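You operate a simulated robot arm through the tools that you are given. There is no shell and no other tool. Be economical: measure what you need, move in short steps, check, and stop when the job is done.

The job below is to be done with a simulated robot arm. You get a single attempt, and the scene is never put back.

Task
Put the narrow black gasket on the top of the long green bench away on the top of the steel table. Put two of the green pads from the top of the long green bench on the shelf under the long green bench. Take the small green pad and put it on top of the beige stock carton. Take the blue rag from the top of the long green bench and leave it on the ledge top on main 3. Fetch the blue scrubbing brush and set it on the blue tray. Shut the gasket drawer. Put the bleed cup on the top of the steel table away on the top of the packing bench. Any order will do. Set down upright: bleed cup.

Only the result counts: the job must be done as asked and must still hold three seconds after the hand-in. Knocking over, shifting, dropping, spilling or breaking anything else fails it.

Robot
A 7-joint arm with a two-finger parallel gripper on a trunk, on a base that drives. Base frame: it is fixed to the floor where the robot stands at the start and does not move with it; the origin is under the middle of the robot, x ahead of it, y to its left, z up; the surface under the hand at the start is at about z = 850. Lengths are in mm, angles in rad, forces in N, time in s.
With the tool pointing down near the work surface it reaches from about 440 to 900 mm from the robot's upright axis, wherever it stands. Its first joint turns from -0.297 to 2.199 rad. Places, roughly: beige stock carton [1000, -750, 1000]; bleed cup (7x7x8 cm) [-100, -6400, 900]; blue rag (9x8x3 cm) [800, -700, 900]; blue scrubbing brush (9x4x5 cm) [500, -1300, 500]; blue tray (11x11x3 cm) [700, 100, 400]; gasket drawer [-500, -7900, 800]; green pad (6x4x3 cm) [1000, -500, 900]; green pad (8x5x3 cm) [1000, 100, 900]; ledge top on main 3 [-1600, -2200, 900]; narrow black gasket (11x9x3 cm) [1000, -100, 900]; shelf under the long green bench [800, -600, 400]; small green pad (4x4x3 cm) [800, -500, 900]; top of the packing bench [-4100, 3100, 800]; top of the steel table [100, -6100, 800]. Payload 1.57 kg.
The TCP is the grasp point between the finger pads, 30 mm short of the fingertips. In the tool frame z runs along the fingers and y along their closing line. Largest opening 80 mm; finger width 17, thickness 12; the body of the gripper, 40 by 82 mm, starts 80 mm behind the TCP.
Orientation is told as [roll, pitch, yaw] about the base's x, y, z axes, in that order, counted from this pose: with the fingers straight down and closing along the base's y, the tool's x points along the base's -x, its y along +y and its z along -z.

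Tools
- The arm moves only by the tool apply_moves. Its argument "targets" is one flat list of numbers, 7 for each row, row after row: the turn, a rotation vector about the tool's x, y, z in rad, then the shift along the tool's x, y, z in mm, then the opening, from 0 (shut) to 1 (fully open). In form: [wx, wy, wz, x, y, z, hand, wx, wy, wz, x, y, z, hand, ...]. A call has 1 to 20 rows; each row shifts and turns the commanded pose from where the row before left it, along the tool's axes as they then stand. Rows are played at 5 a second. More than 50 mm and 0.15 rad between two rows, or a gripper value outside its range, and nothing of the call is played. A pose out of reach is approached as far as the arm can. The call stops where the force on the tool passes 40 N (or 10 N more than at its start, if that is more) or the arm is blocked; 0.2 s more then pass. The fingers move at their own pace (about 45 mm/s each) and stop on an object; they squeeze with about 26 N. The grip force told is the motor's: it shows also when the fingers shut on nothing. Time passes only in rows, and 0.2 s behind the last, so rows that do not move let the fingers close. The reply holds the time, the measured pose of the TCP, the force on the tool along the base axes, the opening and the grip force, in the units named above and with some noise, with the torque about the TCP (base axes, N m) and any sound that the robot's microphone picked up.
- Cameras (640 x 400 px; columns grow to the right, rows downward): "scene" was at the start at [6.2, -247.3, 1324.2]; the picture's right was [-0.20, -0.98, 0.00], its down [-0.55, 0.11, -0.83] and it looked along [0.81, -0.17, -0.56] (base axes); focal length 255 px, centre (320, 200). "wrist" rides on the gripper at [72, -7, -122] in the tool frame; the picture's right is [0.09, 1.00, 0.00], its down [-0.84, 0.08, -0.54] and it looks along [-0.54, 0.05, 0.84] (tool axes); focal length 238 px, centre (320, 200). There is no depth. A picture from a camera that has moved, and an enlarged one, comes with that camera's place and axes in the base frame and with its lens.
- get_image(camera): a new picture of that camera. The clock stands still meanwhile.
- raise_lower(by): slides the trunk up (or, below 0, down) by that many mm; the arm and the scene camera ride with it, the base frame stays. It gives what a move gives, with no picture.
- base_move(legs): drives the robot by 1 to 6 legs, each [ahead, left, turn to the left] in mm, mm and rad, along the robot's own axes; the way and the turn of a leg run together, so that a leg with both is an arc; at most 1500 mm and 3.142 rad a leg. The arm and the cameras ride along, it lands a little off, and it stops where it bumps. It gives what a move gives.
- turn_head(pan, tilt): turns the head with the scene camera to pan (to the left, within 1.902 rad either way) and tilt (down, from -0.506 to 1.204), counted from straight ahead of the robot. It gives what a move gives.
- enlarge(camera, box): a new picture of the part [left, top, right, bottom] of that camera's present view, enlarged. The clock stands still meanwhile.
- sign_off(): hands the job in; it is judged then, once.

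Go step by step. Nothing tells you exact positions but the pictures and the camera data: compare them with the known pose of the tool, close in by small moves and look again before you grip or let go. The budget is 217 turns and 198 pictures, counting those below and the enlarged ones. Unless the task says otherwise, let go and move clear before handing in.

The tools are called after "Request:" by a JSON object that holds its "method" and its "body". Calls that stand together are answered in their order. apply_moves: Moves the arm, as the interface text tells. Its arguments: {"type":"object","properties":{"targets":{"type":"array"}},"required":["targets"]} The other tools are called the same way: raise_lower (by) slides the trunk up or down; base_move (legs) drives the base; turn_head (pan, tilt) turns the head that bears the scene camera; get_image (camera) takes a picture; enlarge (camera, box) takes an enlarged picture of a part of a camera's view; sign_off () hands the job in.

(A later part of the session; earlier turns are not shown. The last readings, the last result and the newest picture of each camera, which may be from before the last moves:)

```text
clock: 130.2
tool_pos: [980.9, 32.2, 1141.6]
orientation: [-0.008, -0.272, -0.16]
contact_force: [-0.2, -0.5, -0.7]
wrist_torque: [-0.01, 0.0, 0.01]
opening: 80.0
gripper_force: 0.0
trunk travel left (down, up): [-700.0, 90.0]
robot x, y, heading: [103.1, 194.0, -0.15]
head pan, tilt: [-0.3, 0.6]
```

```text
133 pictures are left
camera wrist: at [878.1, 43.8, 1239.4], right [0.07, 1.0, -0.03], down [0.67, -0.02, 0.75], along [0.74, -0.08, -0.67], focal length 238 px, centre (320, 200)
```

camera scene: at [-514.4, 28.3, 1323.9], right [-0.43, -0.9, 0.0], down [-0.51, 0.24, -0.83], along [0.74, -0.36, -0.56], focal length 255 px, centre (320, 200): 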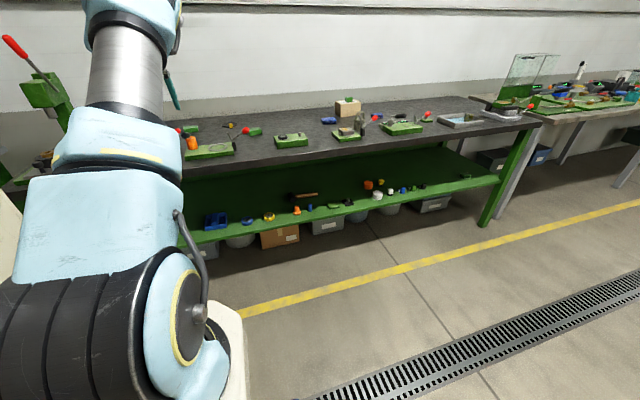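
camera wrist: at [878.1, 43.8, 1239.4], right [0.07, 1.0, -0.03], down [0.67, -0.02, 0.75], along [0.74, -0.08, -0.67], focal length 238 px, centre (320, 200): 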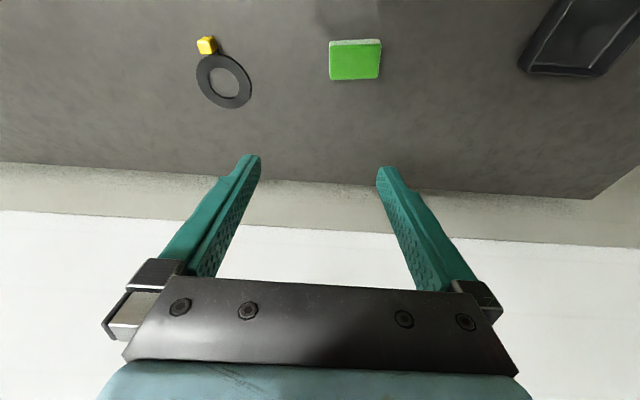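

This pad is ~75 mm across, so I'll grip its 50 mm side. Move a bit closer, bring the tool vertical and turn it a quarter.

Request:
{"method": "base_move", "body": {"legs": [[55, 0, 0]]}}

Request:
{"method": "apply_moves", "body": {"targets": [0, 0.135, 0, 20, 0, 0, 1, 0, 0.135, 0, 20, 0, 0, 1, 0, 0, 0.14, 10, 0, 0, 1, 0, 0, 0.14, 0, 0, 0, 1, 0, 0, 0.14, 0, 0, 0, 1, 0, 0, 0.14, 0, 0, 0, 1, 0, 0, 0.14, 0, 0, 0, 1, 0, 0, 0.14, 0, 0, 0, 1, 0, 0, 0.14, 0, 0, 0, 1, 0, 0, 0.14, 0, 0, 0, 1, 0, 0, 0.14, 0, 0, 0, 1, 0, 0, 0.14, 0, 0, 0, 1]}}

Request:
{"method": "get_image", "body": {"camera": "wrist"}}

```text
clock: 131.1
tool_pos: [1035.7, 22.8, 1140.9]
orientation: [-0.009, -0.271, -0.16]
contact_force: [-0.4, 0.4, -0.3]
wrist_torque: [-0.01, 0.05, 0.02]
opening: 79.8
gripper_force: 0.1
trunk travel left (down, up): [-700.0, 90.0]
robot x, y, heading: [159.6, 186.0, -0.149]
head pan, tilt: [-0.3, 0.6]
```

```text
clock: 133.7
tool_pos: [986.6, 31.0, 1133.0]
orientation: [-0.002, -0.009, -1.567]
contact_force: [0.4, -0.2, 0.5]
wrist_torque: [-0.02, 0.0, -0.02]
opening: 80.1
gripper_force: 0.0
trunk travel left (down, up): [-700.0, 90.0]
robot x, y, heading: [157.7, 187.5, -0.151]
head pan, tilt: [-0.3, 0.6]
```

```text
132 pictures are left
camera wrist: at [979.3, 104.6, 1254.6], right [1.0, 0.1, 0.0], down [0.08, -0.83, 0.55], along [0.05, -0.55, -0.84], focal length 238 px, centre (320, 200)
```

wrist: 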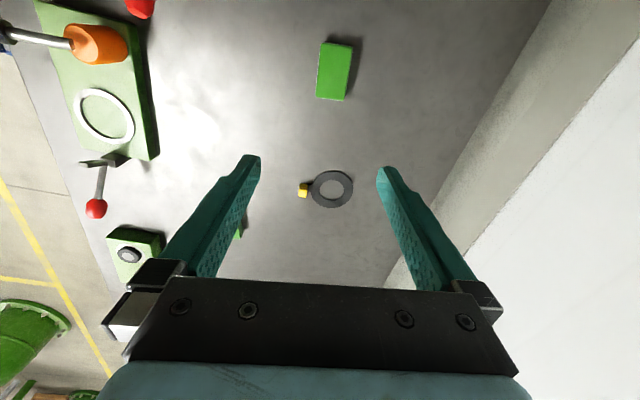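

Clear view: pad at ~[1001,72], aligned. Move over and descend part way.

Request:
{"method": "apply_moves", "body": {"targets": [0, 0, 0, 41, 14, 0, 1, 0, 0, 0, 0, 0, 40, 1, 0, 0, 0, 0, 0, 40, 1, 0, 0, 0, 0, 0, 40, 1, 0, 0, 0, 0, 0, 40, 1, 0, 0, 0, 0, 0, 35, 1]}}

Request:
{"method": "get_image", "body": {"camera": "wrist"}}

```text
clock: 135.1
tool_pos: [1000.3, 70.7, 940.2]
orientation: [0.001, -0.009, -1.564]
contact_force: [-0.2, 0.1, 0.0]
wrist_torque: [0.02, 0.0, -0.02]
opening: 80.0
gripper_force: 0.0
trunk travel left (down, up): [-700.0, 90.0]
robot x, y, heading: [156.7, 182.6, -0.153]
head pan, tilt: [-0.3, 0.6]
```

```text
131 pictures are left
camera wrist: at [991.9, 144.5, 1061.6], right [0.99, 0.1, 0.0], down [0.08, -0.83, 0.55], along [0.05, -0.55, -0.84], focal length 238 px, centre (320, 200)
```

wrist: 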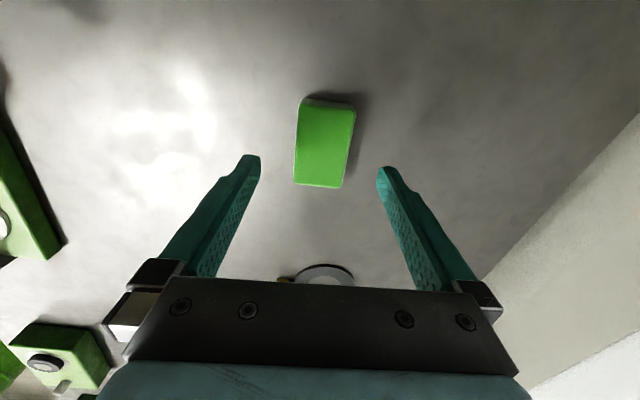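

Centred within a few mm. Descend to grasp height and close.

Request:
{"method": "apply_moves", "body": {"targets": [0, 0, 0, 4, 2, 15, 1, 0, 0, 0, 0, 0, 20, 1, 0, 0, 0, 0, 0, 15, 1, 0, 0, 0, 0, 0, 6, 1, 0, 0, 0, 0, 0, 0, 0, 0, 0, 0, 0, 0, 0, 0, 0, 0, 0, 0, 0, 0, 0, 0, 0, 0, 0, 0, 0, 0]}}

Request:
{"method": "get_image", "body": {"camera": "wrist"}}

```text
clock: 136.9
tool_pos: [1001.6, 75.6, 882.6]
orientation: [-0.003, -0.008, -1.563]
contact_force: [0.3, -0.2, -0.1]
wrist_torque: [-0.01, 0.01, 0.01]
opening: 44.6
gripper_force: 26.2
trunk travel left (down, up): [-700.0, 90.0]
robot x, y, heading: [159.7, 189.7, -0.15]
head pan, tilt: [-0.3, 0.6]
```

```text
130 pictures are left
camera wrist: at [993.9, 147.8, 1003.9], right [0.99, 0.1, 0.0], down [0.08, -0.83, 0.55], along [0.05, -0.55, -0.84], focal length 238 px, centre (320, 200)
```

wrist: 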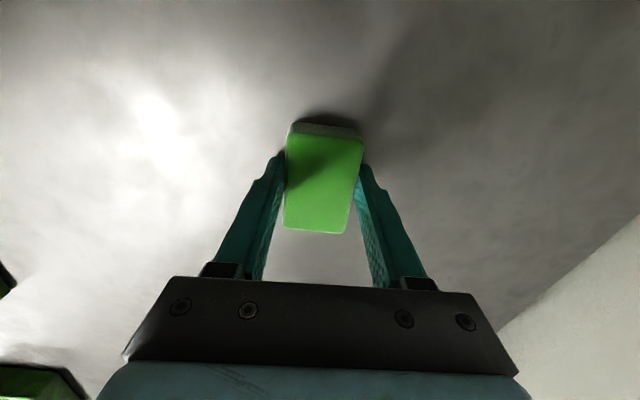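

Gripped (44.6 mm). Lift gently, then rotate the hand back.

Request:
{"method": "apply_moves", "body": {"targets": [0, 0, 0, 0, 0, -5, 0, 0, 0, 0, 0, 0, -10, 0, 0, 0, 0, 0, 0, -20, 0, 0, 0, 0, 0, 0, -20, 0, 0, 0, 0, 0, 0, -20, 0, 0, 0, 0, 0, 0, -20, 0, 0, 0, 0, 0, 0, -20, 0, 0, 0, 0, 0, 0, -20, 0, 0, 0, 0, 0, 0, -20, 0, 0, 0, 0, 0, 0, -20, 0, 0, 0, 0, 0, 0, -20, 0, 0, 0, 0, 0, 0, -20, 0]}}

Request:
{"method": "apply_moves", "body": {"targets": [0, 0, -0.1, 0, 0, 0, 0, 0, 0, -0.1, 0, 0, 0, 0, 0, 0, -0.1, 0, 0, 0, 0, 0, 0, -0.1, 0, 0, 0, 0, 0, 0, -0.1, 0, 0, 0, 0, 0, 0, -0.1, 0, 0, 0, 0, 0, 0, -0.1, 0, 0, 0, 0, 0, 0, -0.1, 0, 0, 0, 0, 0, 0, -0.1, 0, 0, 0, 0, 0, 0, -0.1, 0, 0, 0, 0, 0, 0, -0.1, 0, 0, 0, 0, 0, 0, -0.1, 0, 0, 0, 0, 0, 0, -0.1, 0, 0, 0, 0, 0, 0, -0.1, 0, 0, 0, 0]}}

Request:
{"method": "get_image", "body": {"camera": "wrist"}}

```text
clock: 139.5
tool_pos: [1002.5, 76.4, 1096.3]
orientation: [-0.003, -0.009, -1.562]
contact_force: [0.8, -0.3, 0.2]
wrist_torque: [0.01, 0.02, -0.03]
opening: 43.9
gripper_force: 25.7
trunk travel left (down, up): [-700.0, 90.0]
robot x, y, heading: [161.1, 188.8, -0.148]
head pan, tilt: [-0.3, 0.6]
```

```text
clock: 142.5
tool_pos: [1002.2, 76.1, 1096.5]
orientation: [-0.01, 0.0, -0.161]
contact_force: [0.6, 0.0, -0.1]
wrist_torque: [-0.01, 0.01, 0.02]
opening: 43.9
gripper_force: 25.8
trunk travel left (down, up): [-700.0, 90.0]
robot x, y, heading: [161.8, 189.0, -0.152]
head pan, tilt: [-0.3, 0.6]
```

```text
129 pictures are left
camera wrist: at [930.3, 83.2, 1218.6], right [0.07, 1.0, -0.01], down [0.84, -0.05, 0.54], along [0.54, -0.04, -0.84], focal length 238 px, centre (320, 200)
```

wrist: 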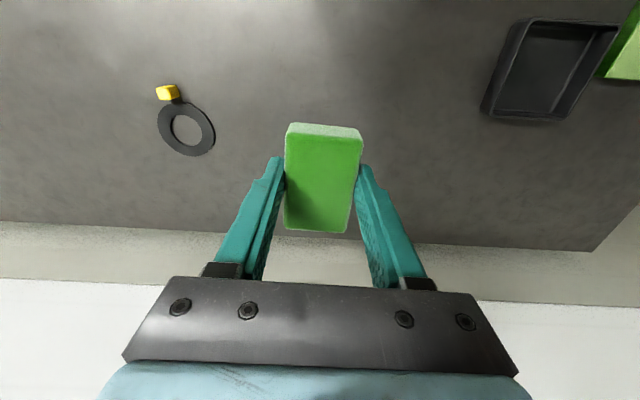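

Back away from the bench with the pad, shift left past the tray position and lower the trunk.

Request:
{"method": "base_move", "body": {"legs": [[-330, 0, 0], [-330, 0, 0.01], [0, 112, 0]]}}

Request:
{"method": "raise_lower", "body": {"by": -400}}

Request:
{"method": "raise_lower", "body": {"by": -280}}

Request:
{"method": "apply_moves", "body": {"targets": [0, -0.1, 0, -0.9, 0, -9, 0, 0, -0.1, 0, -1.8, 0, -8.8, 0, 0, -0.1, 0, -2.7, 0, -8.6, 0, 0, -0.1, 0, -3.5, 0, -8.3, 0, 0, -0.1, 0, -4.3, 0, -7.9, 0, 0, -0.1, 0, -5.1, 0, -7.4, 0, 0, -0.1, 0, -5.8, 0, -6.9, 0, 0, -0.1, 0, -6.5, 0, -6.3, 0, 0, -0.1, 0, -7, 0, -5.6, 0, 0, -0.1, 0, -7.6, 0, -4.9, 0, 0, -0.05, 0, -7.6, 0, -4.9, 0]}}

Request:
{"method": "get_image", "body": {"camera": "wrist"}}

```text
clock: 147.3
tool_pos: [368.5, 291.1, 1096.5]
orientation: [-0.009, 0.0, -0.152]
contact_force: [0.3, 0.2, 0.1]
wrist_torque: [-0.01, -0.01, 0.0]
opening: 43.8
gripper_force: 26.1
trunk travel left (down, up): [-700.0, 90.0]
robot x, y, heading: [-475.1, 393.3, -0.142]
head pan, tilt: [-0.3, 0.6]
```

```text
clock: 151.1
tool_pos: [368.9, 292.0, 696.2]
orientation: [-0.008, -0.001, -0.152]
contact_force: [0.0, 0.1, 0.0]
wrist_torque: [0.05, 0.01, 0.01]
opening: 43.8
gripper_force: 26.0
trunk travel left (down, up): [-300.0, 490.0]
robot x, y, heading: [-474.9, 396.4, -0.133]
head pan, tilt: [-0.3, 0.6]
```

```text
clock: 153.9
tool_pos: [369.5, 290.8, 416.9]
orientation: [-0.009, 0.0, -0.15]
contact_force: [-0.5, -0.3, -1.2]
wrist_torque: [0.02, 0.02, 0.01]
opening: 43.8
gripper_force: 26.0
trunk travel left (down, up): [-20.0, 770.0]
robot x, y, heading: [-477.5, 394.2, -0.139]
head pan, tilt: [-0.3, 0.6]
```

```text
clock: 156.3
tool_pos: [376.1, 289.8, 515.3]
orientation: [-0.014, -1.05, -0.137]
contact_force: [0.4, -0.6, -1.2]
wrist_torque: [0.02, 0.0, 0.0]
opening: 43.8
gripper_force: 25.6
trunk travel left (down, up): [-20.0, 770.0]
robot x, y, heading: [-472.3, 395.9, -0.138]
head pan, tilt: [-0.3, 0.6]
```

```text
128 pictures are left
camera wrist: at [235.6, 306.5, 514.0], right [0.1, 0.99, -0.09], down [-0.04, 0.09, 0.99], along [0.99, -0.1, 0.05], focal length 238 px, centre (320, 200)
```

wrist: 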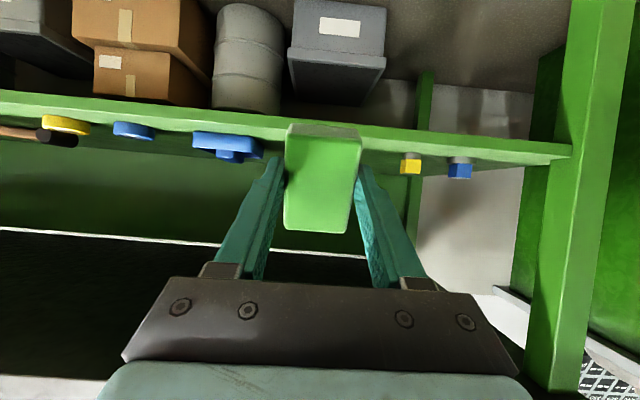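

Free spot ahead between the tray and the yellow block. Drive in 290 mm.

Request:
{"method": "base_move", "body": {"legs": [[200, 0, 0], [85, 0, 0]]}}

Request:
{"method": "get_image", "body": {"camera": "wrist"}}

```text
clock: 158.6
tool_pos: [655.6, 252.8, 515.9]
orientation: [-0.017, -1.05, -0.14]
contact_force: [-0.4, 0.2, 0.5]
wrist_torque: [0.02, 0.0, -0.03]
opening: 43.8
gripper_force: 26.1
trunk travel left (down, up): [-20.0, 770.0]
robot x, y, heading: [-197.6, 351.6, -0.135]
head pan, tilt: [-0.3, 0.6]
```

```text
127 pictures are left
camera wrist: at [513.9, 268.4, 514.4], right [0.1, 0.99, -0.09], down [-0.04, 0.09, 0.99], along [0.99, -0.1, 0.05], focal length 238 px, centre (320, 200)
```

wrist: 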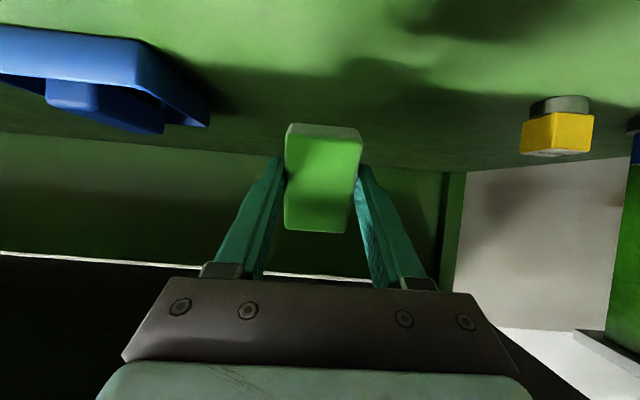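

Clear on both sides. Lower until the pad touches.

Request:
{"method": "apply_moves", "body": {"targets": [0, 0, 0, 8.7, 0, 5, 0, 0, 0, 0, 8.7, 0, 5, 0, 0, 0, 0, 8.7, 0, 5, 0, 0, 0, 0, 4.3, 0, 2.5, 0]}}

Request:
{"method": "apply_moves", "body": {"targets": [0, 0, 0, 2.6, 0, 1.5, 0, 0, 0, 0, 2.6, 0, 1.5, 0]}}

Request:
{"method": "get_image", "body": {"camera": "wrist"}}

```text
clock: 159.6
tool_pos: [654.8, 252.5, 479.6]
orientation: [-0.016, -1.051, -0.136]
contact_force: [0.9, -0.5, 0.2]
wrist_torque: [0.0, 0.03, 0.01]
opening: 43.8
gripper_force: 25.6
trunk travel left (down, up): [-20.0, 770.0]
robot x, y, heading: [-197.8, 355.5, -0.137]
head pan, tilt: [-0.3, 0.6]
```

```text
clock: 160.2
tool_pos: [655.8, 251.0, 473.0]
orientation: [-0.019, -1.05, -0.139]
contact_force: [0.1, -0.3, 0.0]
wrist_torque: [0.01, 0.0, 0.0]
opening: 43.8
gripper_force: 26.4
trunk travel left (down, up): [-20.0, 770.0]
robot x, y, heading: [-198.9, 355.2, -0.133]
head pan, tilt: [-0.3, 0.6]
```

```text
126 pictures are left
camera wrist: at [513.6, 267.6, 472.7], right [0.11, 0.99, -0.09], down [-0.04, 0.09, 0.99], along [0.99, -0.1, 0.05], focal length 238 px, centre (320, 200)
```

wrist: 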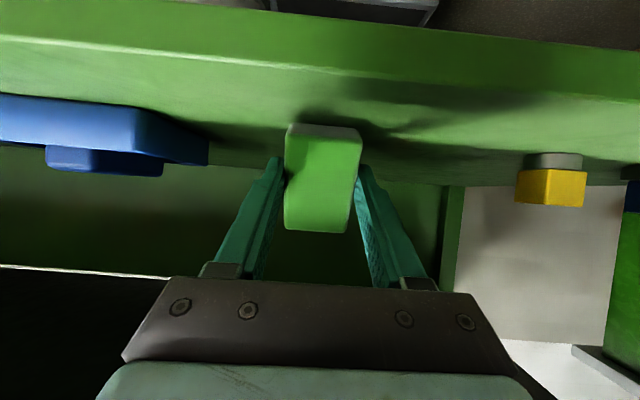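

Request:
{"method": "apply_moves", "body": {"targets": [0, 0, 0, 2.6, 0, 1.5, 0, 0, 0, 0, 2.6, 0, 1.5, 0]}}

Request:
{"method": "apply_moves", "body": {"targets": [0, 0, 0, 2.6, 0, 1.5, 0]}}

```text
clock: 160.8
tool_pos: [655.4, 253.1, 471.5]
orientation: [-0.016, -1.059, -0.138]
contact_force: [-3.3, 0.9, 16.8]
wrist_torque: [0.23, -0.13, 0.03]
opening: 43.8
gripper_force: 26.1
trunk travel left (down, up): [-20.0, 770.0]
robot x, y, heading: [-196.3, 356.0, -0.135]
head pan, tilt: [-0.3, 0.6]
```

```text
clock: 161.2
tool_pos: [656.2, 251.5, 470.1]
orientation: [-0.017, -1.058, -0.137]
contact_force: [3.4, 1.2, 29.2]
wrist_torque: [0.03, -0.47, 0.04]
opening: 44.1
gripper_force: 26.2
trunk travel left (down, up): [-20.0, 770.0]
robot x, y, heading: [-202.1, 356.5, -0.139]
head pan, tilt: [-0.3, 0.6]
```

Touching. Release, wait, then lift clear.

Request:
{"method": "apply_moves", "body": {"targets": [0, 0, 0, -2, 0, -1, 0, 0, 0, 0, 0, 0, 0, 1, 0, 0, 0, 0, 0, 0, 1, 0, 0, 0, 0, 0, 0, 1, 0, 0, 0, 0, 0, 0, 1, 0, 0, 0, -8.7, 0, -5, 1, 0, 0, 0, -13, 0, -7.5, 1, 0, 0, 0, -13, 0, -7.5, 1]}}

Request:
{"method": "get_image", "body": {"camera": "wrist"}}

```text
clock: 163.0
tool_pos: [654.6, 252.6, 507.1]
orientation: [-0.017, -1.05, -0.136]
contact_force: [-0.4, -0.7, 0.4]
wrist_torque: [0.03, -0.02, 0.02]
opening: 80.1
gripper_force: 0.1
trunk travel left (down, up): [-20.0, 770.0]
robot x, y, heading: [-199.2, 355.2, -0.138]
head pan, tilt: [-0.3, 0.6]
```

```text
125 pictures are left
camera wrist: at [513.7, 267.8, 506.4], right [0.1, 0.99, -0.09], down [-0.04, 0.09, 0.99], along [0.99, -0.1, 0.05], focal length 238 px, centre (320, 200)
```

wrist: 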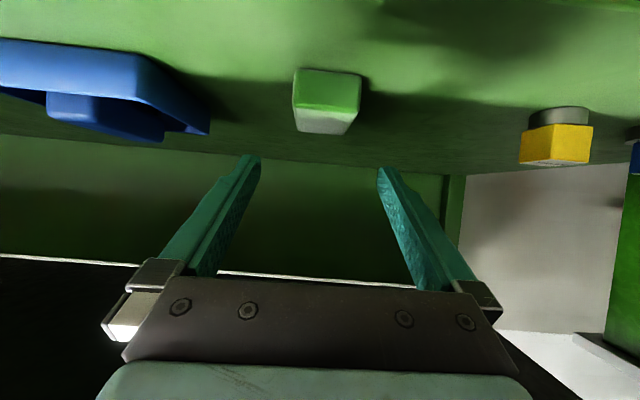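

The second pad lies on the shelf. Back out, raise up, and return the hand to vertical.

Request:
{"method": "base_move", "body": {"legs": [[-300, 0, 0]]}}

Request:
{"method": "apply_moves", "body": {"targets": [0, 0.14, 0, 0, 0, 0, 0.5, 0, 0.14, 0, 0, 0, 0, 0.5, 0, 0.14, 0, 0, 0, 0, 0.5, 0, 0.14, 0, 0, 0, 0, 0.5, 0, 0.14, 0, 0, 0, 0, 0.5, 0, 0.14, 0, 0, 0, 0, 0.5, 0, 0.14, 0, 0, 0, 0, 0.5, 0, 0.07, 0, 0, 0, 0, 0.5]}}

Request:
{"method": "raise_lower", "body": {"by": 380}}

Request:
{"method": "raise_lower", "body": {"by": 300}}

Request:
{"method": "base_move", "body": {"legs": [[0, -880, 0]]}}

Request:
{"method": "get_image", "body": {"camera": "wrist"}}

```text
clock: 165.0
tool_pos: [358.9, 289.9, 507.7]
orientation: [-0.017, -1.051, -0.142]
contact_force: [0.2, 0.7, 0.7]
wrist_torque: [0.0, -0.03, 0.0]
opening: 79.7
gripper_force: 0.1
trunk travel left (down, up): [-20.0, 770.0]
robot x, y, heading: [-495.3, 398.4, -0.141]
head pan, tilt: [-0.3, 0.6]
```

```text
clock: 166.8
tool_pos: [349.2, 290.8, 504.8]
orientation: [-0.01, 0.003, -0.154]
contact_force: [-0.8, 0.4, 0.4]
wrist_torque: [-0.02, 0.01, 0.0]
opening: 39.8
gripper_force: 0.0
out of reach, approached as far as the arm can: row 8
trunk travel left (down, up): [-20.0, 770.0]
robot x, y, heading: [-493.8, 396.7, -0.143]
head pan, tilt: [-0.3, 0.6]
```

```text
clock: 170.5
tool_pos: [350.2, 292.2, 884.5]
orientation: [-0.01, 0.001, -0.155]
contact_force: [0.0, 0.4, -0.2]
wrist_torque: [-0.01, 0.01, 0.01]
opening: 40.0
gripper_force: 0.0
trunk travel left (down, up): [-400.0, 390.0]
robot x, y, heading: [-492.4, 397.1, -0.141]
head pan, tilt: [-0.3, 0.6]
```

```text
clock: 173.5
tool_pos: [349.2, 290.3, 1184.5]
orientation: [-0.008, 0.0, -0.154]
contact_force: [-0.4, 0.7, 0.1]
wrist_torque: [-0.02, 0.0, -0.01]
opening: 39.9
gripper_force: 0.0
trunk travel left (down, up): [-700.0, 90.0]
robot x, y, heading: [-490.4, 396.8, -0.138]
head pan, tilt: [-0.3, 0.6]
```

```text
clock: 178.1
tool_pos: [223.8, -573.9, 1184.2]
orientation: [-0.009, 0.002, -0.162]
contact_force: [0.5, 0.1, -0.4]
wrist_torque: [0.0, -0.01, 0.02]
opening: 40.0
gripper_force: 0.1
trunk travel left (down, up): [-700.0, 90.0]
robot x, y, heading: [-617.0, -464.5, -0.149]
head pan, tilt: [-0.3, 0.6]
```

```text
124 pictures are left
camera wrist: at [151.2, -566.9, 1306.7], right [0.07, 1.0, -0.01], down [0.84, -0.06, 0.54], along [0.54, -0.05, -0.84], focal length 238 px, centre (320, 200)
```

wrist: 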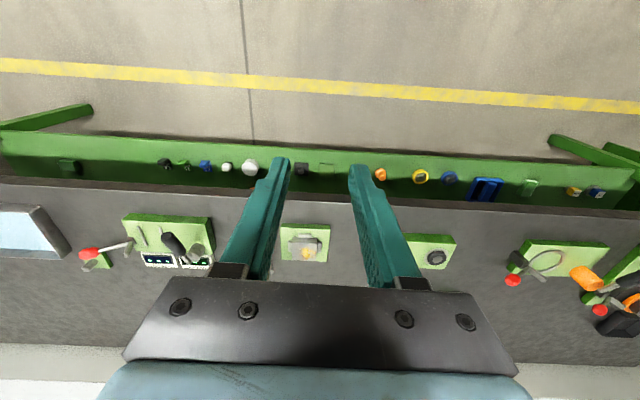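

All shelf items look right from above. Drive to the bench for the rag.

Request:
{"method": "base_move", "body": {"legs": [[300, 0, 0], [300, -10, 0]]}}

Request:
{"method": "get_image", "body": {"camera": "wrist"}}

```text
clock: 181.8
tool_pos: [820.6, -673.0, 1185.9]
orientation: [-0.008, -0.001, -0.164]
contact_force: [-0.2, 0.2, 0.2]
wrist_torque: [0.0, 0.02, 0.02]
opening: 40.0
gripper_force: 0.0
trunk travel left (down, up): [-700.0, 90.0]
robot x, y, heading: [-24.9, -560.9, -0.152]
head pan, tilt: [-0.3, 0.6]
```

```text
123 pictures are left
camera wrist: at [747.5, -666.0, 1306.7], right [0.07, 1.0, -0.01], down [0.84, -0.06, 0.54], along [0.54, -0.05, -0.84], focal length 238 px, centre (320, 200)
```

wrist: 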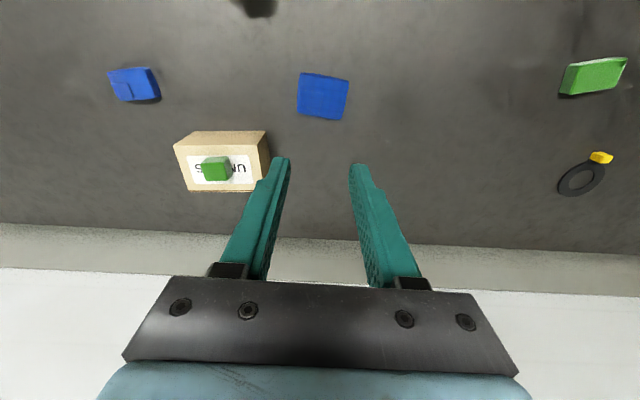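

The rag is directly below. Open fully and descend for a close look.

Request:
{"method": "apply_moves", "body": {"targets": [0, 0, 0, 0, 0, 45, 1, 0, 0, 0, 0, 0, 45, 1, 0, 0, 0, 0, 0, 45, 1, 0, 0, 0, 0, 0, 45, 1, 0, 0, 0, 0, 0, 30, 1]}}

Request:
{"method": "get_image", "body": {"camera": "wrist"}}

Request:
{"method": "enlarge", "body": {"camera": "wrist", "box": [200, 60, 440, 210]}}

```text
clock: 183.0
tool_pos: [819.5, -673.4, 974.8]
orientation: [-0.011, 0.001, -0.163]
contact_force: [-0.5, 0.0, 0.4]
wrist_torque: [-0.02, -0.02, -0.01]
opening: 80.0
gripper_force: 0.0
trunk travel left (down, up): [-700.0, 90.0]
robot x, y, heading: [-23.6, -560.3, -0.151]
head pan, tilt: [-0.3, 0.6]
```

```text
122 pictures are left
camera wrist: at [747.2, -666.6, 1097.8], right [0.07, 1.0, -0.01], down [0.84, -0.06, 0.54], along [0.54, -0.05, -0.84], focal length 238 px, centre (320, 200)
```

wrist: 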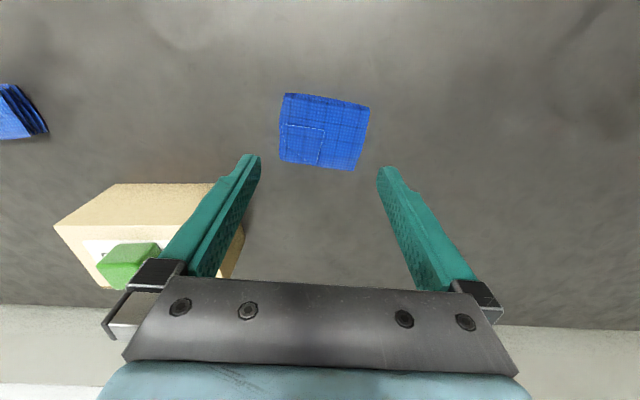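

```text
2.67 times, centred on (320, 135) of wrist
camera zoom: at [747.2, -666.6, 1097.8], right [0.07, 1.0, -0.01], down [0.84, -0.06, 0.54], along [0.54, -0.05, -0.84], focal length 636 px, centre (320, 373)
```

zoom: 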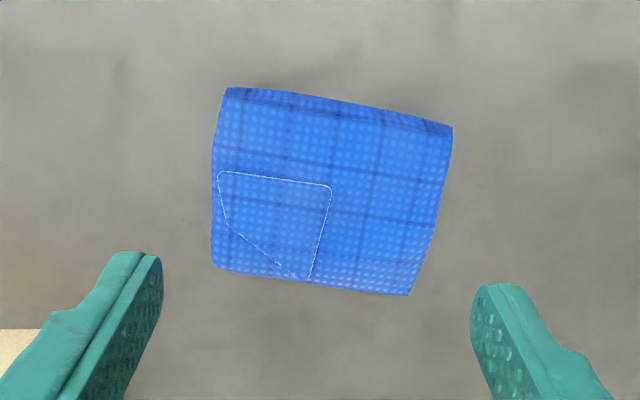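

The rag's top is about 74 × 60 mm, centred under the TCP, short side heading ≈ -0.24. Turn the tool a quarter to grip the 60 mm side.

Request:
{"method": "apply_moves", "body": {"targets": [0, 0, 0.1375, 0, 0, 0, 1, 0, 0, 0.1375, 0, 0, 0, 1, 0, 0, 0.1375, 0, 0, 0, 1, 0, 0, 0.1375, 0, 0, 0, 1, 0, 0, 0.1375, 0, 0, 0, 1, 0, 0, 0.1375, 0, 0, 0, 1, 0, 0, 0.1375, 0, 0, 0, 1, 0, 0, 0.1375, 0, 0, 0, 1, 0, 0, 0.1375, 0, 0, 0, 1, 0, 0, 0.1375, 0, 0, 0, 1, 0, 0, 0.1375, 0, 0, 0, 1, 0, 0, 0.1375, 0, 0, 0, 1, 0, 0, 0, 0, 0, 35, 1]}}

Request:
{"method": "get_image", "body": {"camera": "wrist"}}

```text
clock: 185.8
tool_pos: [819.9, -675.7, 939.1]
orientation: [0.001, -0.007, -1.814]
contact_force: [-1.1, 0.0, 0.8]
wrist_torque: [0.0, -0.03, 0.0]
opening: 80.2
gripper_force: 0.1
trunk travel left (down, up): [-700.0, 90.0]
robot x, y, heading: [-19.6, -563.3, -0.153]
head pan, tilt: [-0.3, 0.6]
```

```text
120 pictures are left
camera wrist: at [830.1, -602.1, 1061.2], right [0.99, -0.15, 0.0], down [-0.13, -0.83, 0.55], along [-0.08, -0.54, -0.84], focal length 238 px, centre (320, 200)
```

wrist: 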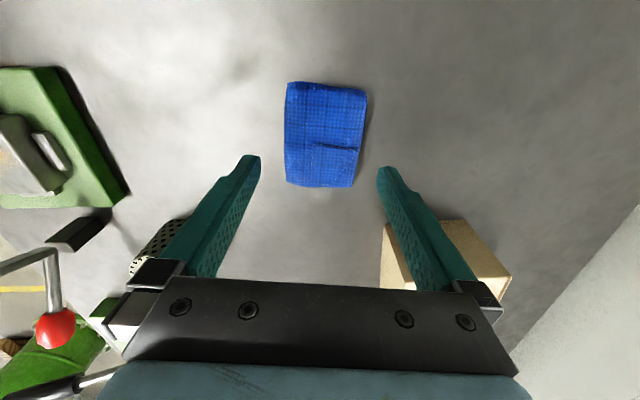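

Aligned. Small shift, descend and close.

Request:
{"method": "apply_moves", "body": {"targets": [0, 0, 0, 10, 2, 15, 1, 0, 0, 0, 2, 0, 20, 1, 0, 0, 0, 0, 0, 15, 1, 0, 0, 0, 0, 0, 6, 1, 0, 0, 0, 0, 0, 0, 0, 0, 0, 0, 0, 0, 0, 0, 0, 0, 0, 0, 0, 0, 0, 0, 0, 0, 0, 0, 0, 0]}}

Request:
{"method": "get_image", "body": {"camera": "wrist"}}

```text
clock: 187.6
tool_pos: [824.6, -662.8, 883.7]
orientation: [0.002, -0.009, -1.813]
contact_force: [0.8, 0.7, -0.3]
wrist_torque: [0.02, 0.01, 0.01]
opening: 68.6
gripper_force: 26.0
trunk travel left (down, up): [-700.0, 90.0]
robot x, y, heading: [-24.7, -561.4, -0.151]
head pan, tilt: [-0.3, 0.6]
```

```text
119 pictures are left
camera wrist: at [834.6, -590.4, 1005.0], right [0.99, -0.15, 0.0], down [-0.13, -0.83, 0.55], along [-0.08, -0.54, -0.84], focal length 238 px, centre (320, 200)
```

wrist: 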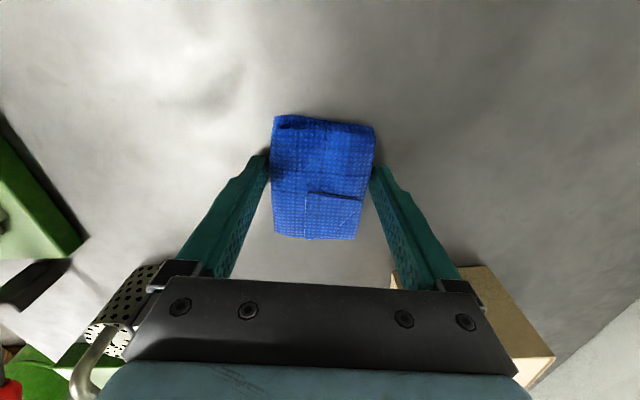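

Gripped at 68.6 mm. Lift gently to ~1090.

Request:
{"method": "apply_moves", "body": {"targets": [0, 0, 0, 0, 0, -5, 0, 0, 0, 0, 0, 0, -10, 0, 0, 0, 0, 0, 0, -20, 0, 0, 0, 0, 0, 0, -20, 0, 0, 0, 0, 0, 0, -20, 0, 0, 0, 0, 0, 0, -20, 0, 0, 0, 0, 0, 0, -20, 0, 0, 0, 0, 0, 0, -20, 0, 0, 0, 0, 0, 0, -20, 0, 0, 0, 0, 0, 0, -20, 0, 0, 0, 0, 0, 0, -20, 0, 0, 0, 0, 0, 0, -20, 0]}}

Request:
{"method": "turn_head", "body": {"pan": -1.85, "tilt": 0.45}}

Request:
{"method": "get_image", "body": {"camera": "scene"}}

Request:
{"method": "get_image", "body": {"camera": "wrist"}}

```text
clock: 190.2
tool_pos: [824.0, -662.0, 1099.1]
orientation: [-0.001, -0.008, -1.813]
contact_force: [0.6, 0.7, -0.2]
wrist_torque: [-0.02, 0.02, 0.0]
opening: 68.8
gripper_force: 26.1
trunk travel left (down, up): [-700.0, 90.0]
robot x, y, heading: [-20.3, -557.6, -0.155]
head pan, tilt: [-0.3, 0.6]
```

```text
clock: 191.8
tool_pos: [822.3, -662.2, 1098.3]
orientation: [0.002, -0.008, -1.814]
contact_force: [0.5, 0.5, -0.3]
wrist_torque: [0.03, -0.03, 0.02]
opening: 69.0
gripper_force: 26.1
trunk travel left (down, up): [-700.0, 90.0]
robot x, y, heading: [-23.7, -560.1, -0.151]
head pan, tilt: [-1.85, 0.45]
```

```text
118 pictures are left
camera scene: at [-174.8, -859.6, 1337.5], right [-0.91, 0.41, 0.0], down [0.18, 0.4, -0.9], along [-0.37, -0.82, -0.44], focal length 255 px, centre (320, 200)
```

scene: 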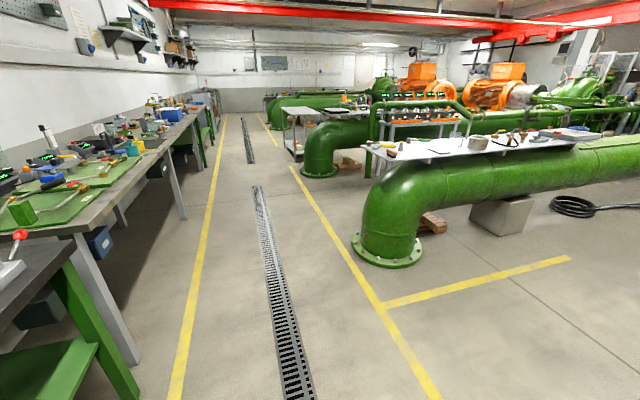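

```text
117 pictures are left
camera wrist: at [833.6, -588.4, 1220.4], right [0.99, -0.15, 0.0], down [-0.13, -0.83, 0.55], along [-0.08, -0.54, -0.84], focal length 238 px, centre (320, 200)
```

wrist: 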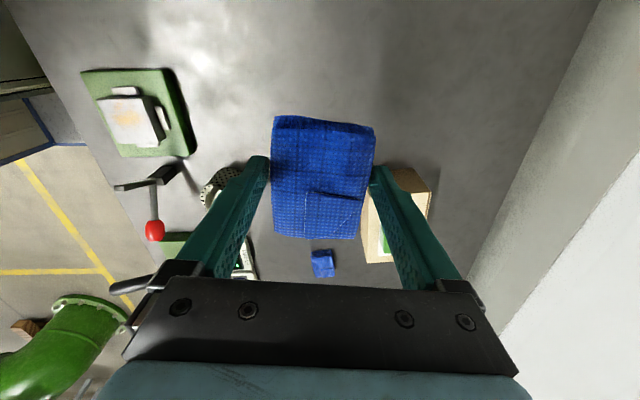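

Rag held. The ledge on main 3 (plate on the green pipe) is visible; enlarge to map its free area.

Request:
{"method": "enlarge", "body": {"camera": "scene", "box": [340, 90, 620, 265]}}

```text
2.29 times, centred on (480, 178) of scene
camera zoom: at [-174.8, -859.6, 1337.5], right [-0.91, 0.41, 0.0], down [0.18, 0.4, -0.9], along [-0.37, -0.82, -0.44], focal length 582 px, centre (-46, 251)
```

zoom: 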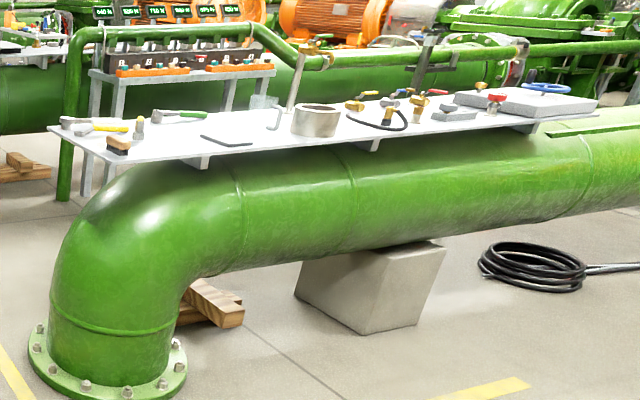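

The plate's near edge runs from about [-1100,-1960] to [-3075,-1810] with free spots near its left end. Back out, draw the arm in, turn to face it and approach.

Request:
{"method": "base_move", "body": {"legs": [[-320, 0, 0], [-320, 0, 0]]}}

Request:
{"method": "apply_moves", "body": {"targets": [0, 0, 0, -2, -20, 0, 0, 0, 0, 0, -3, -30, 0, 0, 0, 0, 0, -3, -30, 0, 0, 0, 0, 0, -3, -30, 0, 0, 0, 0, 0, -2, -20, 0, 0]}}

Request:
{"method": "raise_lower", "body": {"by": 80}}

Request:
{"method": "base_move", "body": {"legs": [[0, 0, -1.45], [700, 0, 0], [0, -300, 0]]}}

Request:
{"method": "turn_head", "body": {"pan": -0.2, "tilt": 0.5}}

Request:
{"method": "get_image", "body": {"camera": "scene"}}

Request:
{"method": "get_image", "body": {"camera": "wrist"}}

```text
clock: 195.7
tool_pos: [185.6, -563.8, 1099.1]
orientation: [0.003, -0.007, -1.807]
contact_force: [-0.2, 0.9, -0.4]
wrist_torque: [-0.01, 0.01, -0.01]
opening: 68.7
gripper_force: 26.2
trunk travel left (down, up): [-700.0, 90.0]
robot x, y, heading: [-665.9, -466.1, -0.146]
head pan, tilt: [-1.85, 0.45]
```

```text
clock: 196.9
tool_pos: [56.9, -544.4, 1097.3]
orientation: [0.003, -0.01, -1.808]
contact_force: [-0.3, 0.3, 0.0]
wrist_torque: [0.0, 0.0, 0.0]
opening: 68.9
gripper_force: 26.6
trunk travel left (down, up): [-700.0, 90.0]
robot x, y, heading: [-662.8, -469.5, -0.142]
head pan, tilt: [-1.85, 0.45]
```

```text
clock: 198.1
tool_pos: [56.7, -545.3, 1177.7]
orientation: [0.0, -0.009, -1.809]
contact_force: [0.4, -0.8, -1.0]
wrist_torque: [-0.02, -0.01, -0.02]
opening: 68.9
gripper_force: 26.3
trunk travel left (down, up): [-780.0, 10.0]
robot x, y, heading: [-664.0, -467.0, -0.144]
head pan, tilt: [-1.85, 0.45]
```

```text
clock: 207.1
tool_pos: [-960.4, -1880.2, 1177.6]
orientation: [0.001, -0.007, 3.036]
contact_force: [-0.5, 0.1, 0.2]
wrist_torque: [0.0, -0.03, 0.02]
opening: 68.9
gripper_force: 26.5
trunk travel left (down, up): [-780.0, 10.0]
robot x, y, heading: [-976.0, -1158.8, -1.58]
head pan, tilt: [-1.85, 0.45]
```

```text
clock: 208.8
tool_pos: [-960.9, -1881.1, 1177.2]
orientation: [0.0, -0.008, 3.035]
contact_force: [-0.5, -0.2, -0.4]
wrist_torque: [-0.05, 0.0, 0.01]
opening: 68.7
gripper_force: 26.5
trunk travel left (down, up): [-780.0, 10.0]
robot x, y, heading: [-979.0, -1159.9, -1.585]
head pan, tilt: [-0.201, 0.499]
```

```text
115 pictures are left
camera scene: at [-1225.1, -1165.6, 1413.0], right [-0.98, 0.21, 0.0], down [0.1, 0.47, -0.88], along [-0.19, -0.86, -0.48], focal length 255 px, centre (320, 200)
```

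scene: 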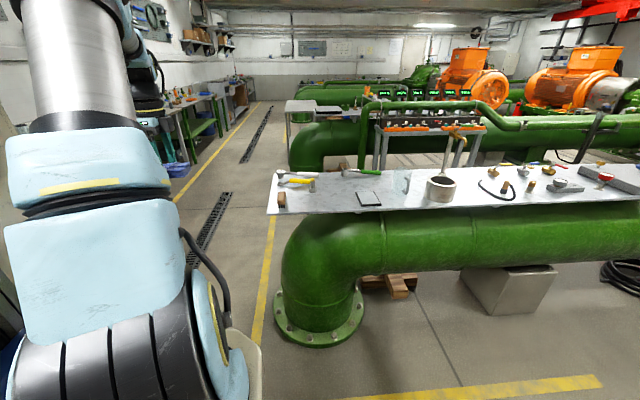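

```text
114 pictures are left
camera wrist: at [-888.2, -1881.6, 1299.8], right [-0.01, -1.0, 0.0], down [-0.84, 0.01, 0.55], along [-0.55, 0.01, -0.84], focal length 238 px, centre (320, 200)
```

wrist: 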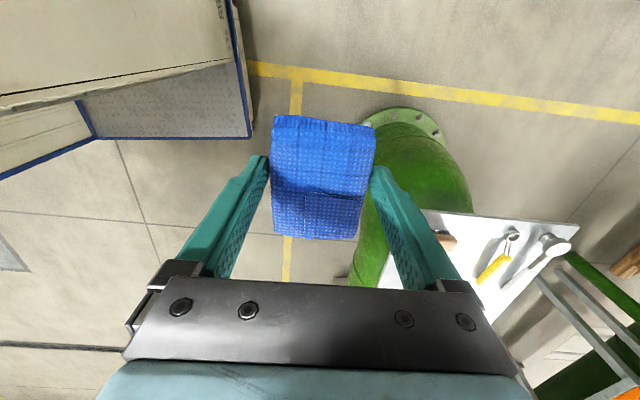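

Plate height ≈ z 865; free spot between the brush and the tablet at ~[-1442,-2148]. Slide right and ahead.

Request:
{"method": "base_move", "body": {"legs": [[0, -480, 0], [200, 0, 0]]}}

Request:
{"method": "get_image", "body": {"camera": "wrist"}}

Request:
{"method": "get_image", "body": {"camera": "scene"}}

```text
clock: 212.8
tool_pos: [-1442.1, -2073.7, 1177.1]
orientation: [0.002, -0.009, 3.031]
contact_force: [-0.1, -0.2, -0.3]
wrist_torque: [0.01, 0.0, -0.01]
opening: 68.5
gripper_force: 26.2
trunk travel left (down, up): [-780.0, 10.0]
robot x, y, heading: [-1455.4, -1351.5, -1.585]
head pan, tilt: [-0.201, 0.499]
```

```text
113 pictures are left
camera wrist: at [-1369.8, -2073.5, 1299.9], right [-0.02, -1.0, 0.0], down [-0.84, 0.01, 0.55], along [-0.55, 0.01, -0.84], focal length 238 px, centre (320, 200)
```

wrist: 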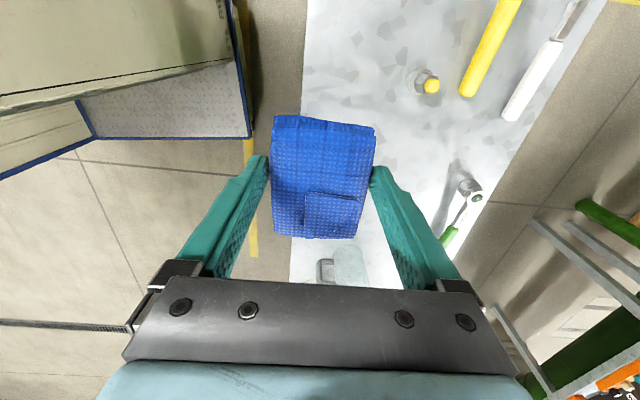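

```text
112 pictures are left
camera scene: at [-1704.6, -1356.6, 1413.0], right [-0.98, 0.22, 0.0], down [0.1, 0.47, -0.88], along [-0.19, -0.86, -0.48], focal length 255 px, centre (320, 200)
```

scene: 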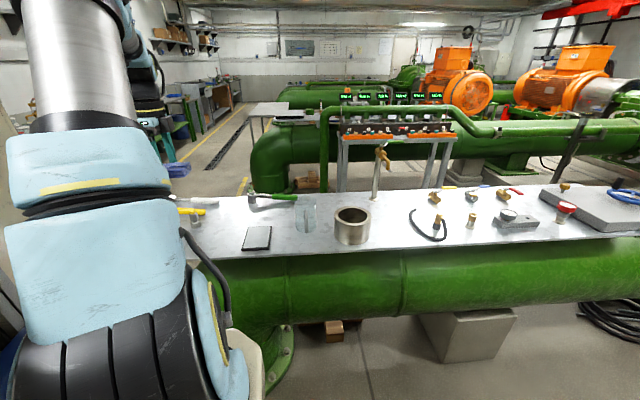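

Move 77 mm further onto the plate and lower to about z 925.

Request:
{"method": "apply_moves", "body": {"targets": [0, 0, 0, 2, 20, 0, 0, 0, 0, 0, 3, 28, 0, 0, 0, 0, 0, 3, 28, 0, 0, 0, 0, 0, 0, 0, 15, 0, 0, 0, 0, 0, 0, 22, 0, 0, 0, 0, 0, 0, 22, 0, 0, 0, 0, 0, 0, 22, 0, 0, 0, 0, 0, 0, 22, 0, 0, 0, 0, 0, 0, 22, 0, 0, 0, 0, 0, 0, 22, 0, 0, 0, 0, 0, 0, 22, 0, 0, 0, 0, 0, 0, 22, 0, 0, 0, 0, 0, 0, 22, 0, 0, 0, 0, 0, 0, 22, 0, 0, 0, 0, 0, 0, 15, 0]}}

Request:
{"method": "get_image", "body": {"camera": "wrist"}}

```text
clock: 216.0
tool_pos: [-1445.3, -2149.6, 928.6]
orientation: [0.003, -0.007, 3.033]
contact_force: [-0.5, 0.2, 0.1]
wrist_torque: [-0.01, 0.03, 0.0]
opening: 68.7
gripper_force: 26.1
trunk travel left (down, up): [-780.0, 10.0]
robot x, y, heading: [-1459.4, -1351.8, -1.587]
head pan, tilt: [-0.201, 0.499]
```

```text
111 pictures are left
camera wrist: at [-1373.2, -2150.8, 1050.6], right [-0.02, -1.0, 0.0], down [-0.84, 0.01, 0.55], along [-0.55, 0.01, -0.84], focal length 238 px, centre (320, 200)
```

wrist: 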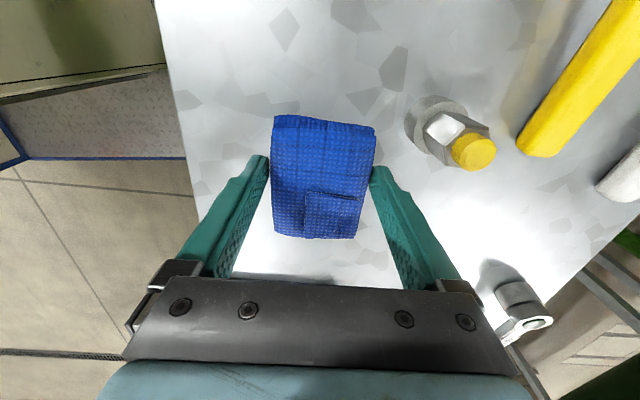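

Good clearance. Lower to contact.

Request:
{"method": "apply_moves", "body": {"targets": [0, 0, 0, 0, 0, 8, 0, 0, 0, 0, 0, 0, 8, 0, 0, 0, 0, 0, 0, 6, 0]}}

Request:
{"method": "apply_moves", "body": {"targets": [0, 0, 0, 0, 0, 3, 0, 0, 0, 0, 0, 0, 3, 0]}}

Request:
{"method": "get_image", "body": {"camera": "wrist"}}

```text
clock: 216.8
tool_pos: [-1445.5, -2150.9, 905.8]
orientation: [0.002, -0.01, 3.034]
contact_force: [0.3, -0.6, -0.4]
wrist_torque: [-0.02, 0.0, -0.01]
opening: 68.6
gripper_force: 26.1
trunk travel left (down, up): [-780.0, 10.0]
robot x, y, heading: [-1454.2, -1353.3, -1.581]
head pan, tilt: [-0.201, 0.499]
```

```text
clock: 217.4
tool_pos: [-1444.4, -2150.7, 903.0]
orientation: [0.002, -0.006, 3.032]
contact_force: [-1.6, 7.2, 19.5]
wrist_torque: [0.52, 0.27, -0.04]
opening: 68.7
gripper_force: 26.5
trunk travel left (down, up): [-780.0, 10.0]
robot x, y, heading: [-1457.8, -1351.0, -1.586]
head pan, tilt: [-0.201, 0.499]
```

```text
110 pictures are left
camera wrist: at [-1372.7, -2150.2, 1024.8], right [-0.02, -1.0, 0.0], down [-0.84, 0.02, 0.55], along [-0.55, 0.01, -0.84], focal length 238 px, centre (320, 200)
```

wrist: 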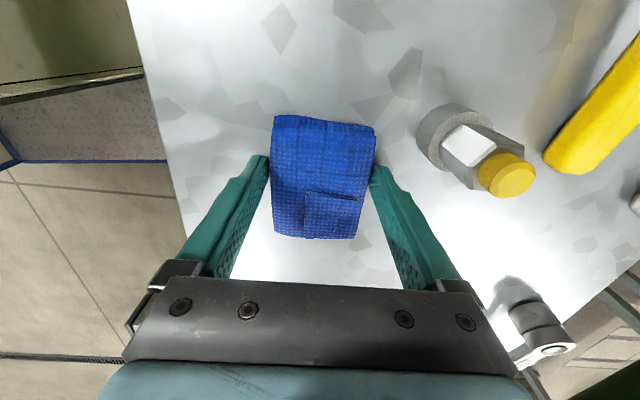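

Contact. Release and rise.

Request:
{"method": "apply_moves", "body": {"targets": [0, 0, 0, 0, 0, -2, 0, 0, 0, 0, 0, 0, 0, 1, 0, 0, 0, 0, 0, 0, 1, 0, 0, 0, 0, 0, 0, 1, 0, 0, 0, 0, 0, -15, 1, 0, 0, 0, 0, 0, -40, 1, 0, 0, 0, 0, 0, -45, 1, 0, 0, 0, 0, 0, -45, 1, 0, 0, 0, 0, 0, -45, 1]}}

Request:
{"method": "get_image", "body": {"camera": "wrist"}}

```text
clock: 219.4
tool_pos: [-1443.5, -2149.9, 1091.1]
orientation: [0.0, -0.009, 3.031]
contact_force: [0.6, -0.1, -0.2]
wrist_torque: [-0.02, -0.01, -0.02]
opening: 80.0
gripper_force: 0.0
trunk travel left (down, up): [-780.0, 10.0]
robot x, y, heading: [-1455.3, -1349.1, -1.585]
head pan, tilt: [-0.201, 0.499]
```

```text
109 pictures are left
camera wrist: at [-1370.6, -2150.0, 1212.6], right [-0.02, -1.0, 0.0], down [-0.84, 0.01, 0.55], along [-0.55, 0.01, -0.84], focal length 238 px, centre (320, 200)
```

wrist: 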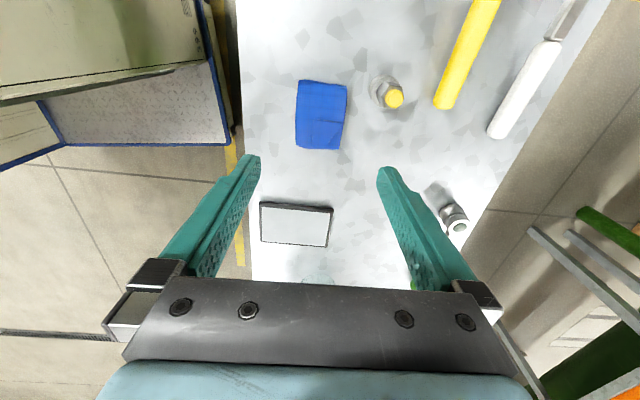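

Rag is on the ledge. Return to the bench for the gasket.

Request:
{"method": "base_move", "body": {"legs": [[-220, 0, 0], [0, 790, 0], [-1180, 0, 0], [0, 0, 1.435]]}}

Request:
{"method": "get_image", "body": {"camera": "wrist"}}

```text
clock: 234.0
tool_pos: [149.3, -83.2, 1089.0]
orientation: [0.0, -0.009, -1.822]
contact_force: [0.4, 0.4, 0.3]
wrist_torque: [-0.01, 0.0, -0.02]
opening: 80.3
gripper_force: 0.0
trunk travel left (down, up): [-780.0, 10.0]
robot x, y, heading: [-642.1, 17.1, -0.154]
head pan, tilt: [-0.201, 0.499]
```

```text
108 pictures are left
camera wrist: at [160.5, -11.4, 1212.5], right [0.99, -0.16, 0.0], down [-0.13, -0.83, 0.55], along [-0.09, -0.54, -0.84], focal length 238 px, centre (320, 200)
```

wrist: 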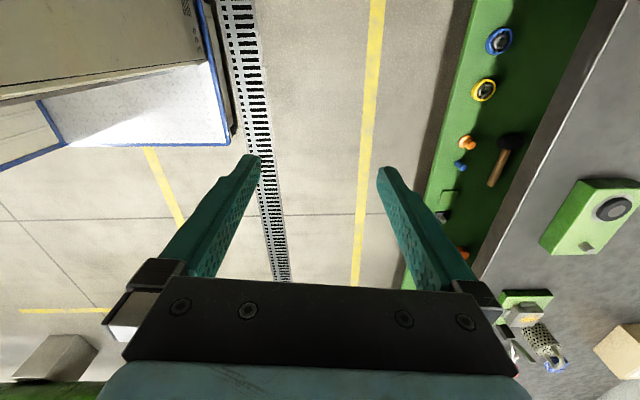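

Drive to the bench in front of the gasket.

Request:
{"method": "base_move", "body": {"legs": [[0, 80, 0], [400, 0, 0.008], [380, 0, 0]]}}

Request:
{"method": "get_image", "body": {"camera": "wrist"}}

```text
clock: 239.3
tool_pos: [933.5, -107.1, 1092.1]
orientation: [0.002, -0.008, -1.806]
contact_force: [-0.1, 0.2, 0.5]
wrist_torque: [-0.01, -0.01, 0.02]
opening: 80.0
gripper_force: 0.1
trunk travel left (down, up): [-780.0, 10.0]
robot x, y, heading: [136.5, -20.8, -0.137]
head pan, tilt: [-0.201, 0.499]
stopped in leg 3: the robot was blocked; the commanded pose is now the measured one
```

```text
107 pictures are left
camera wrist: at [941.8, -33.8, 1213.7], right [0.99, -0.14, 0.0], down [-0.12, -0.83, 0.55], along [-0.08, -0.54, -0.84], focal length 238 px, centre (320, 200)
```

wrist: 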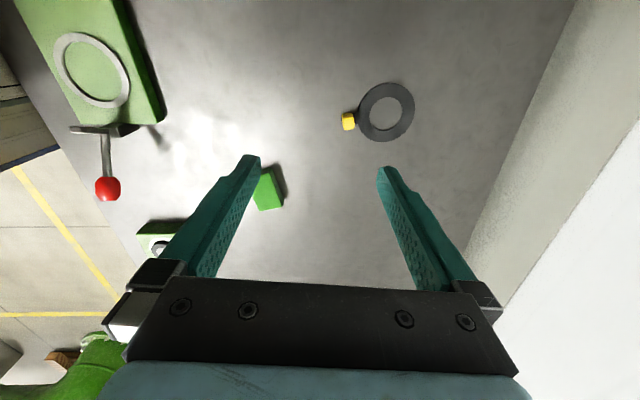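

The gasket is a flat ring with a yellow tag at [968,-128], ring centre [1023,-127]. I'll grip the tag with fingers closing along y: rotate to yaw ≈0 and move over it.

Request:
{"method": "apply_moves", "body": {"targets": [0, 0, -0.139, 0, 0, 0, 1, 0, 0, -0.139, 0, 0, 0, 1, 0, 0, -0.139, 0, 0, 0, 1, 0, 0, -0.139, 0, 0, 0, 1, 0, 0, -0.139, 0, 0, 0, 1, 0, 0, -0.139, 0, 0, 0, 1, 0, 0, -0.139, 0, 0, 0, 1, 0, 0, -0.139, 0, 0, 0, 1, 0, 0, -0.139, 0, 0, 0, 1, 0, 0, -0.139, 0, 0, 0, 1, 0, 0, -0.139, 0, 0, 0, 1, 0, 0, -0.139, 0, 0, 0, 1, 0, 0, -0.138, 0, 0, 0, 1, 0, 0, 0, -34, -21, 30, 0.75, 0, 0, 0, 0, 0, 45, 0.75, 0, 0, 0, 0, 0, 45, 0.75]}}

Request:
{"method": "get_image", "body": {"camera": "wrist"}}

```text
clock: 242.7
tool_pos: [968.8, -131.8, 970.4]
orientation: [-0.007, -0.002, 0.001]
contact_force: [-0.4, -0.9, 0.8]
wrist_torque: [0.04, -0.03, -0.02]
opening: 59.9
gripper_force: 0.0
trunk travel left (down, up): [-780.0, 10.0]
robot x, y, heading: [142.8, -22.6, -0.14]
head pan, tilt: [-0.201, 0.499]
```

```text
106 pictures are left
camera wrist: at [895.2, -136.9, 1092.7], right [-0.09, 1.0, -0.01], down [0.84, 0.08, 0.54], along [0.54, 0.04, -0.84], focal length 238 px, centre (320, 200)
```

wrist: 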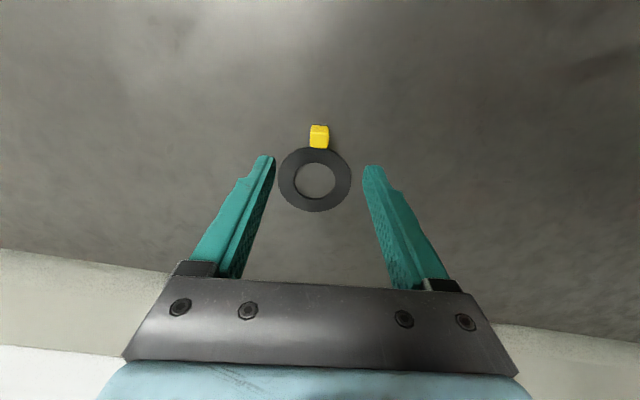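

Tag centred under the TCP. Descend and close on it.

Request:
{"method": "apply_moves", "body": {"targets": [0, 0, 0, 2, -1, 25, 0.75, 0, 0, 0, 0, 0, 25, 0.75, 0, 0, 0, 0, 0, 25, 0.75]}}

Request:
{"method": "get_image", "body": {"camera": "wrist"}}

```text
clock: 243.5
tool_pos: [965.0, -132.0, 895.9]
orientation: [-0.007, 0.0, 0.002]
contact_force: [0.2, 0.3, 0.9]
wrist_torque: [0.01, -0.03, 0.02]
opening: 59.9
gripper_force: 0.2
trunk travel left (down, up): [-780.0, 10.0]
robot x, y, heading: [141.9, -24.0, -0.144]
head pan, tilt: [-0.201, 0.499]
```

```text
105 pictures are left
camera wrist: at [891.4, -137.5, 1017.7], right [-0.09, 1.0, -0.01], down [0.84, 0.08, 0.54], along [0.54, 0.04, -0.84], focal length 238 px, centre (320, 200)
```

wrist: 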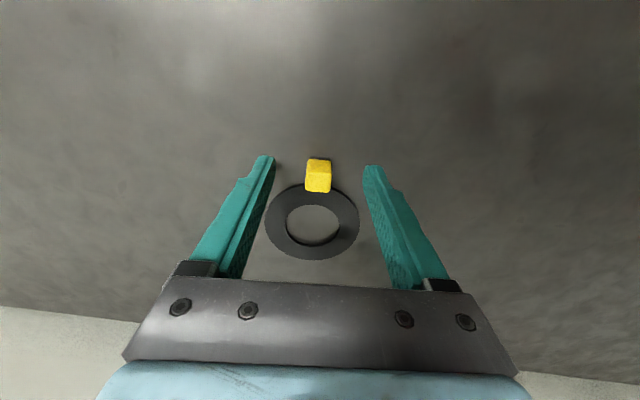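

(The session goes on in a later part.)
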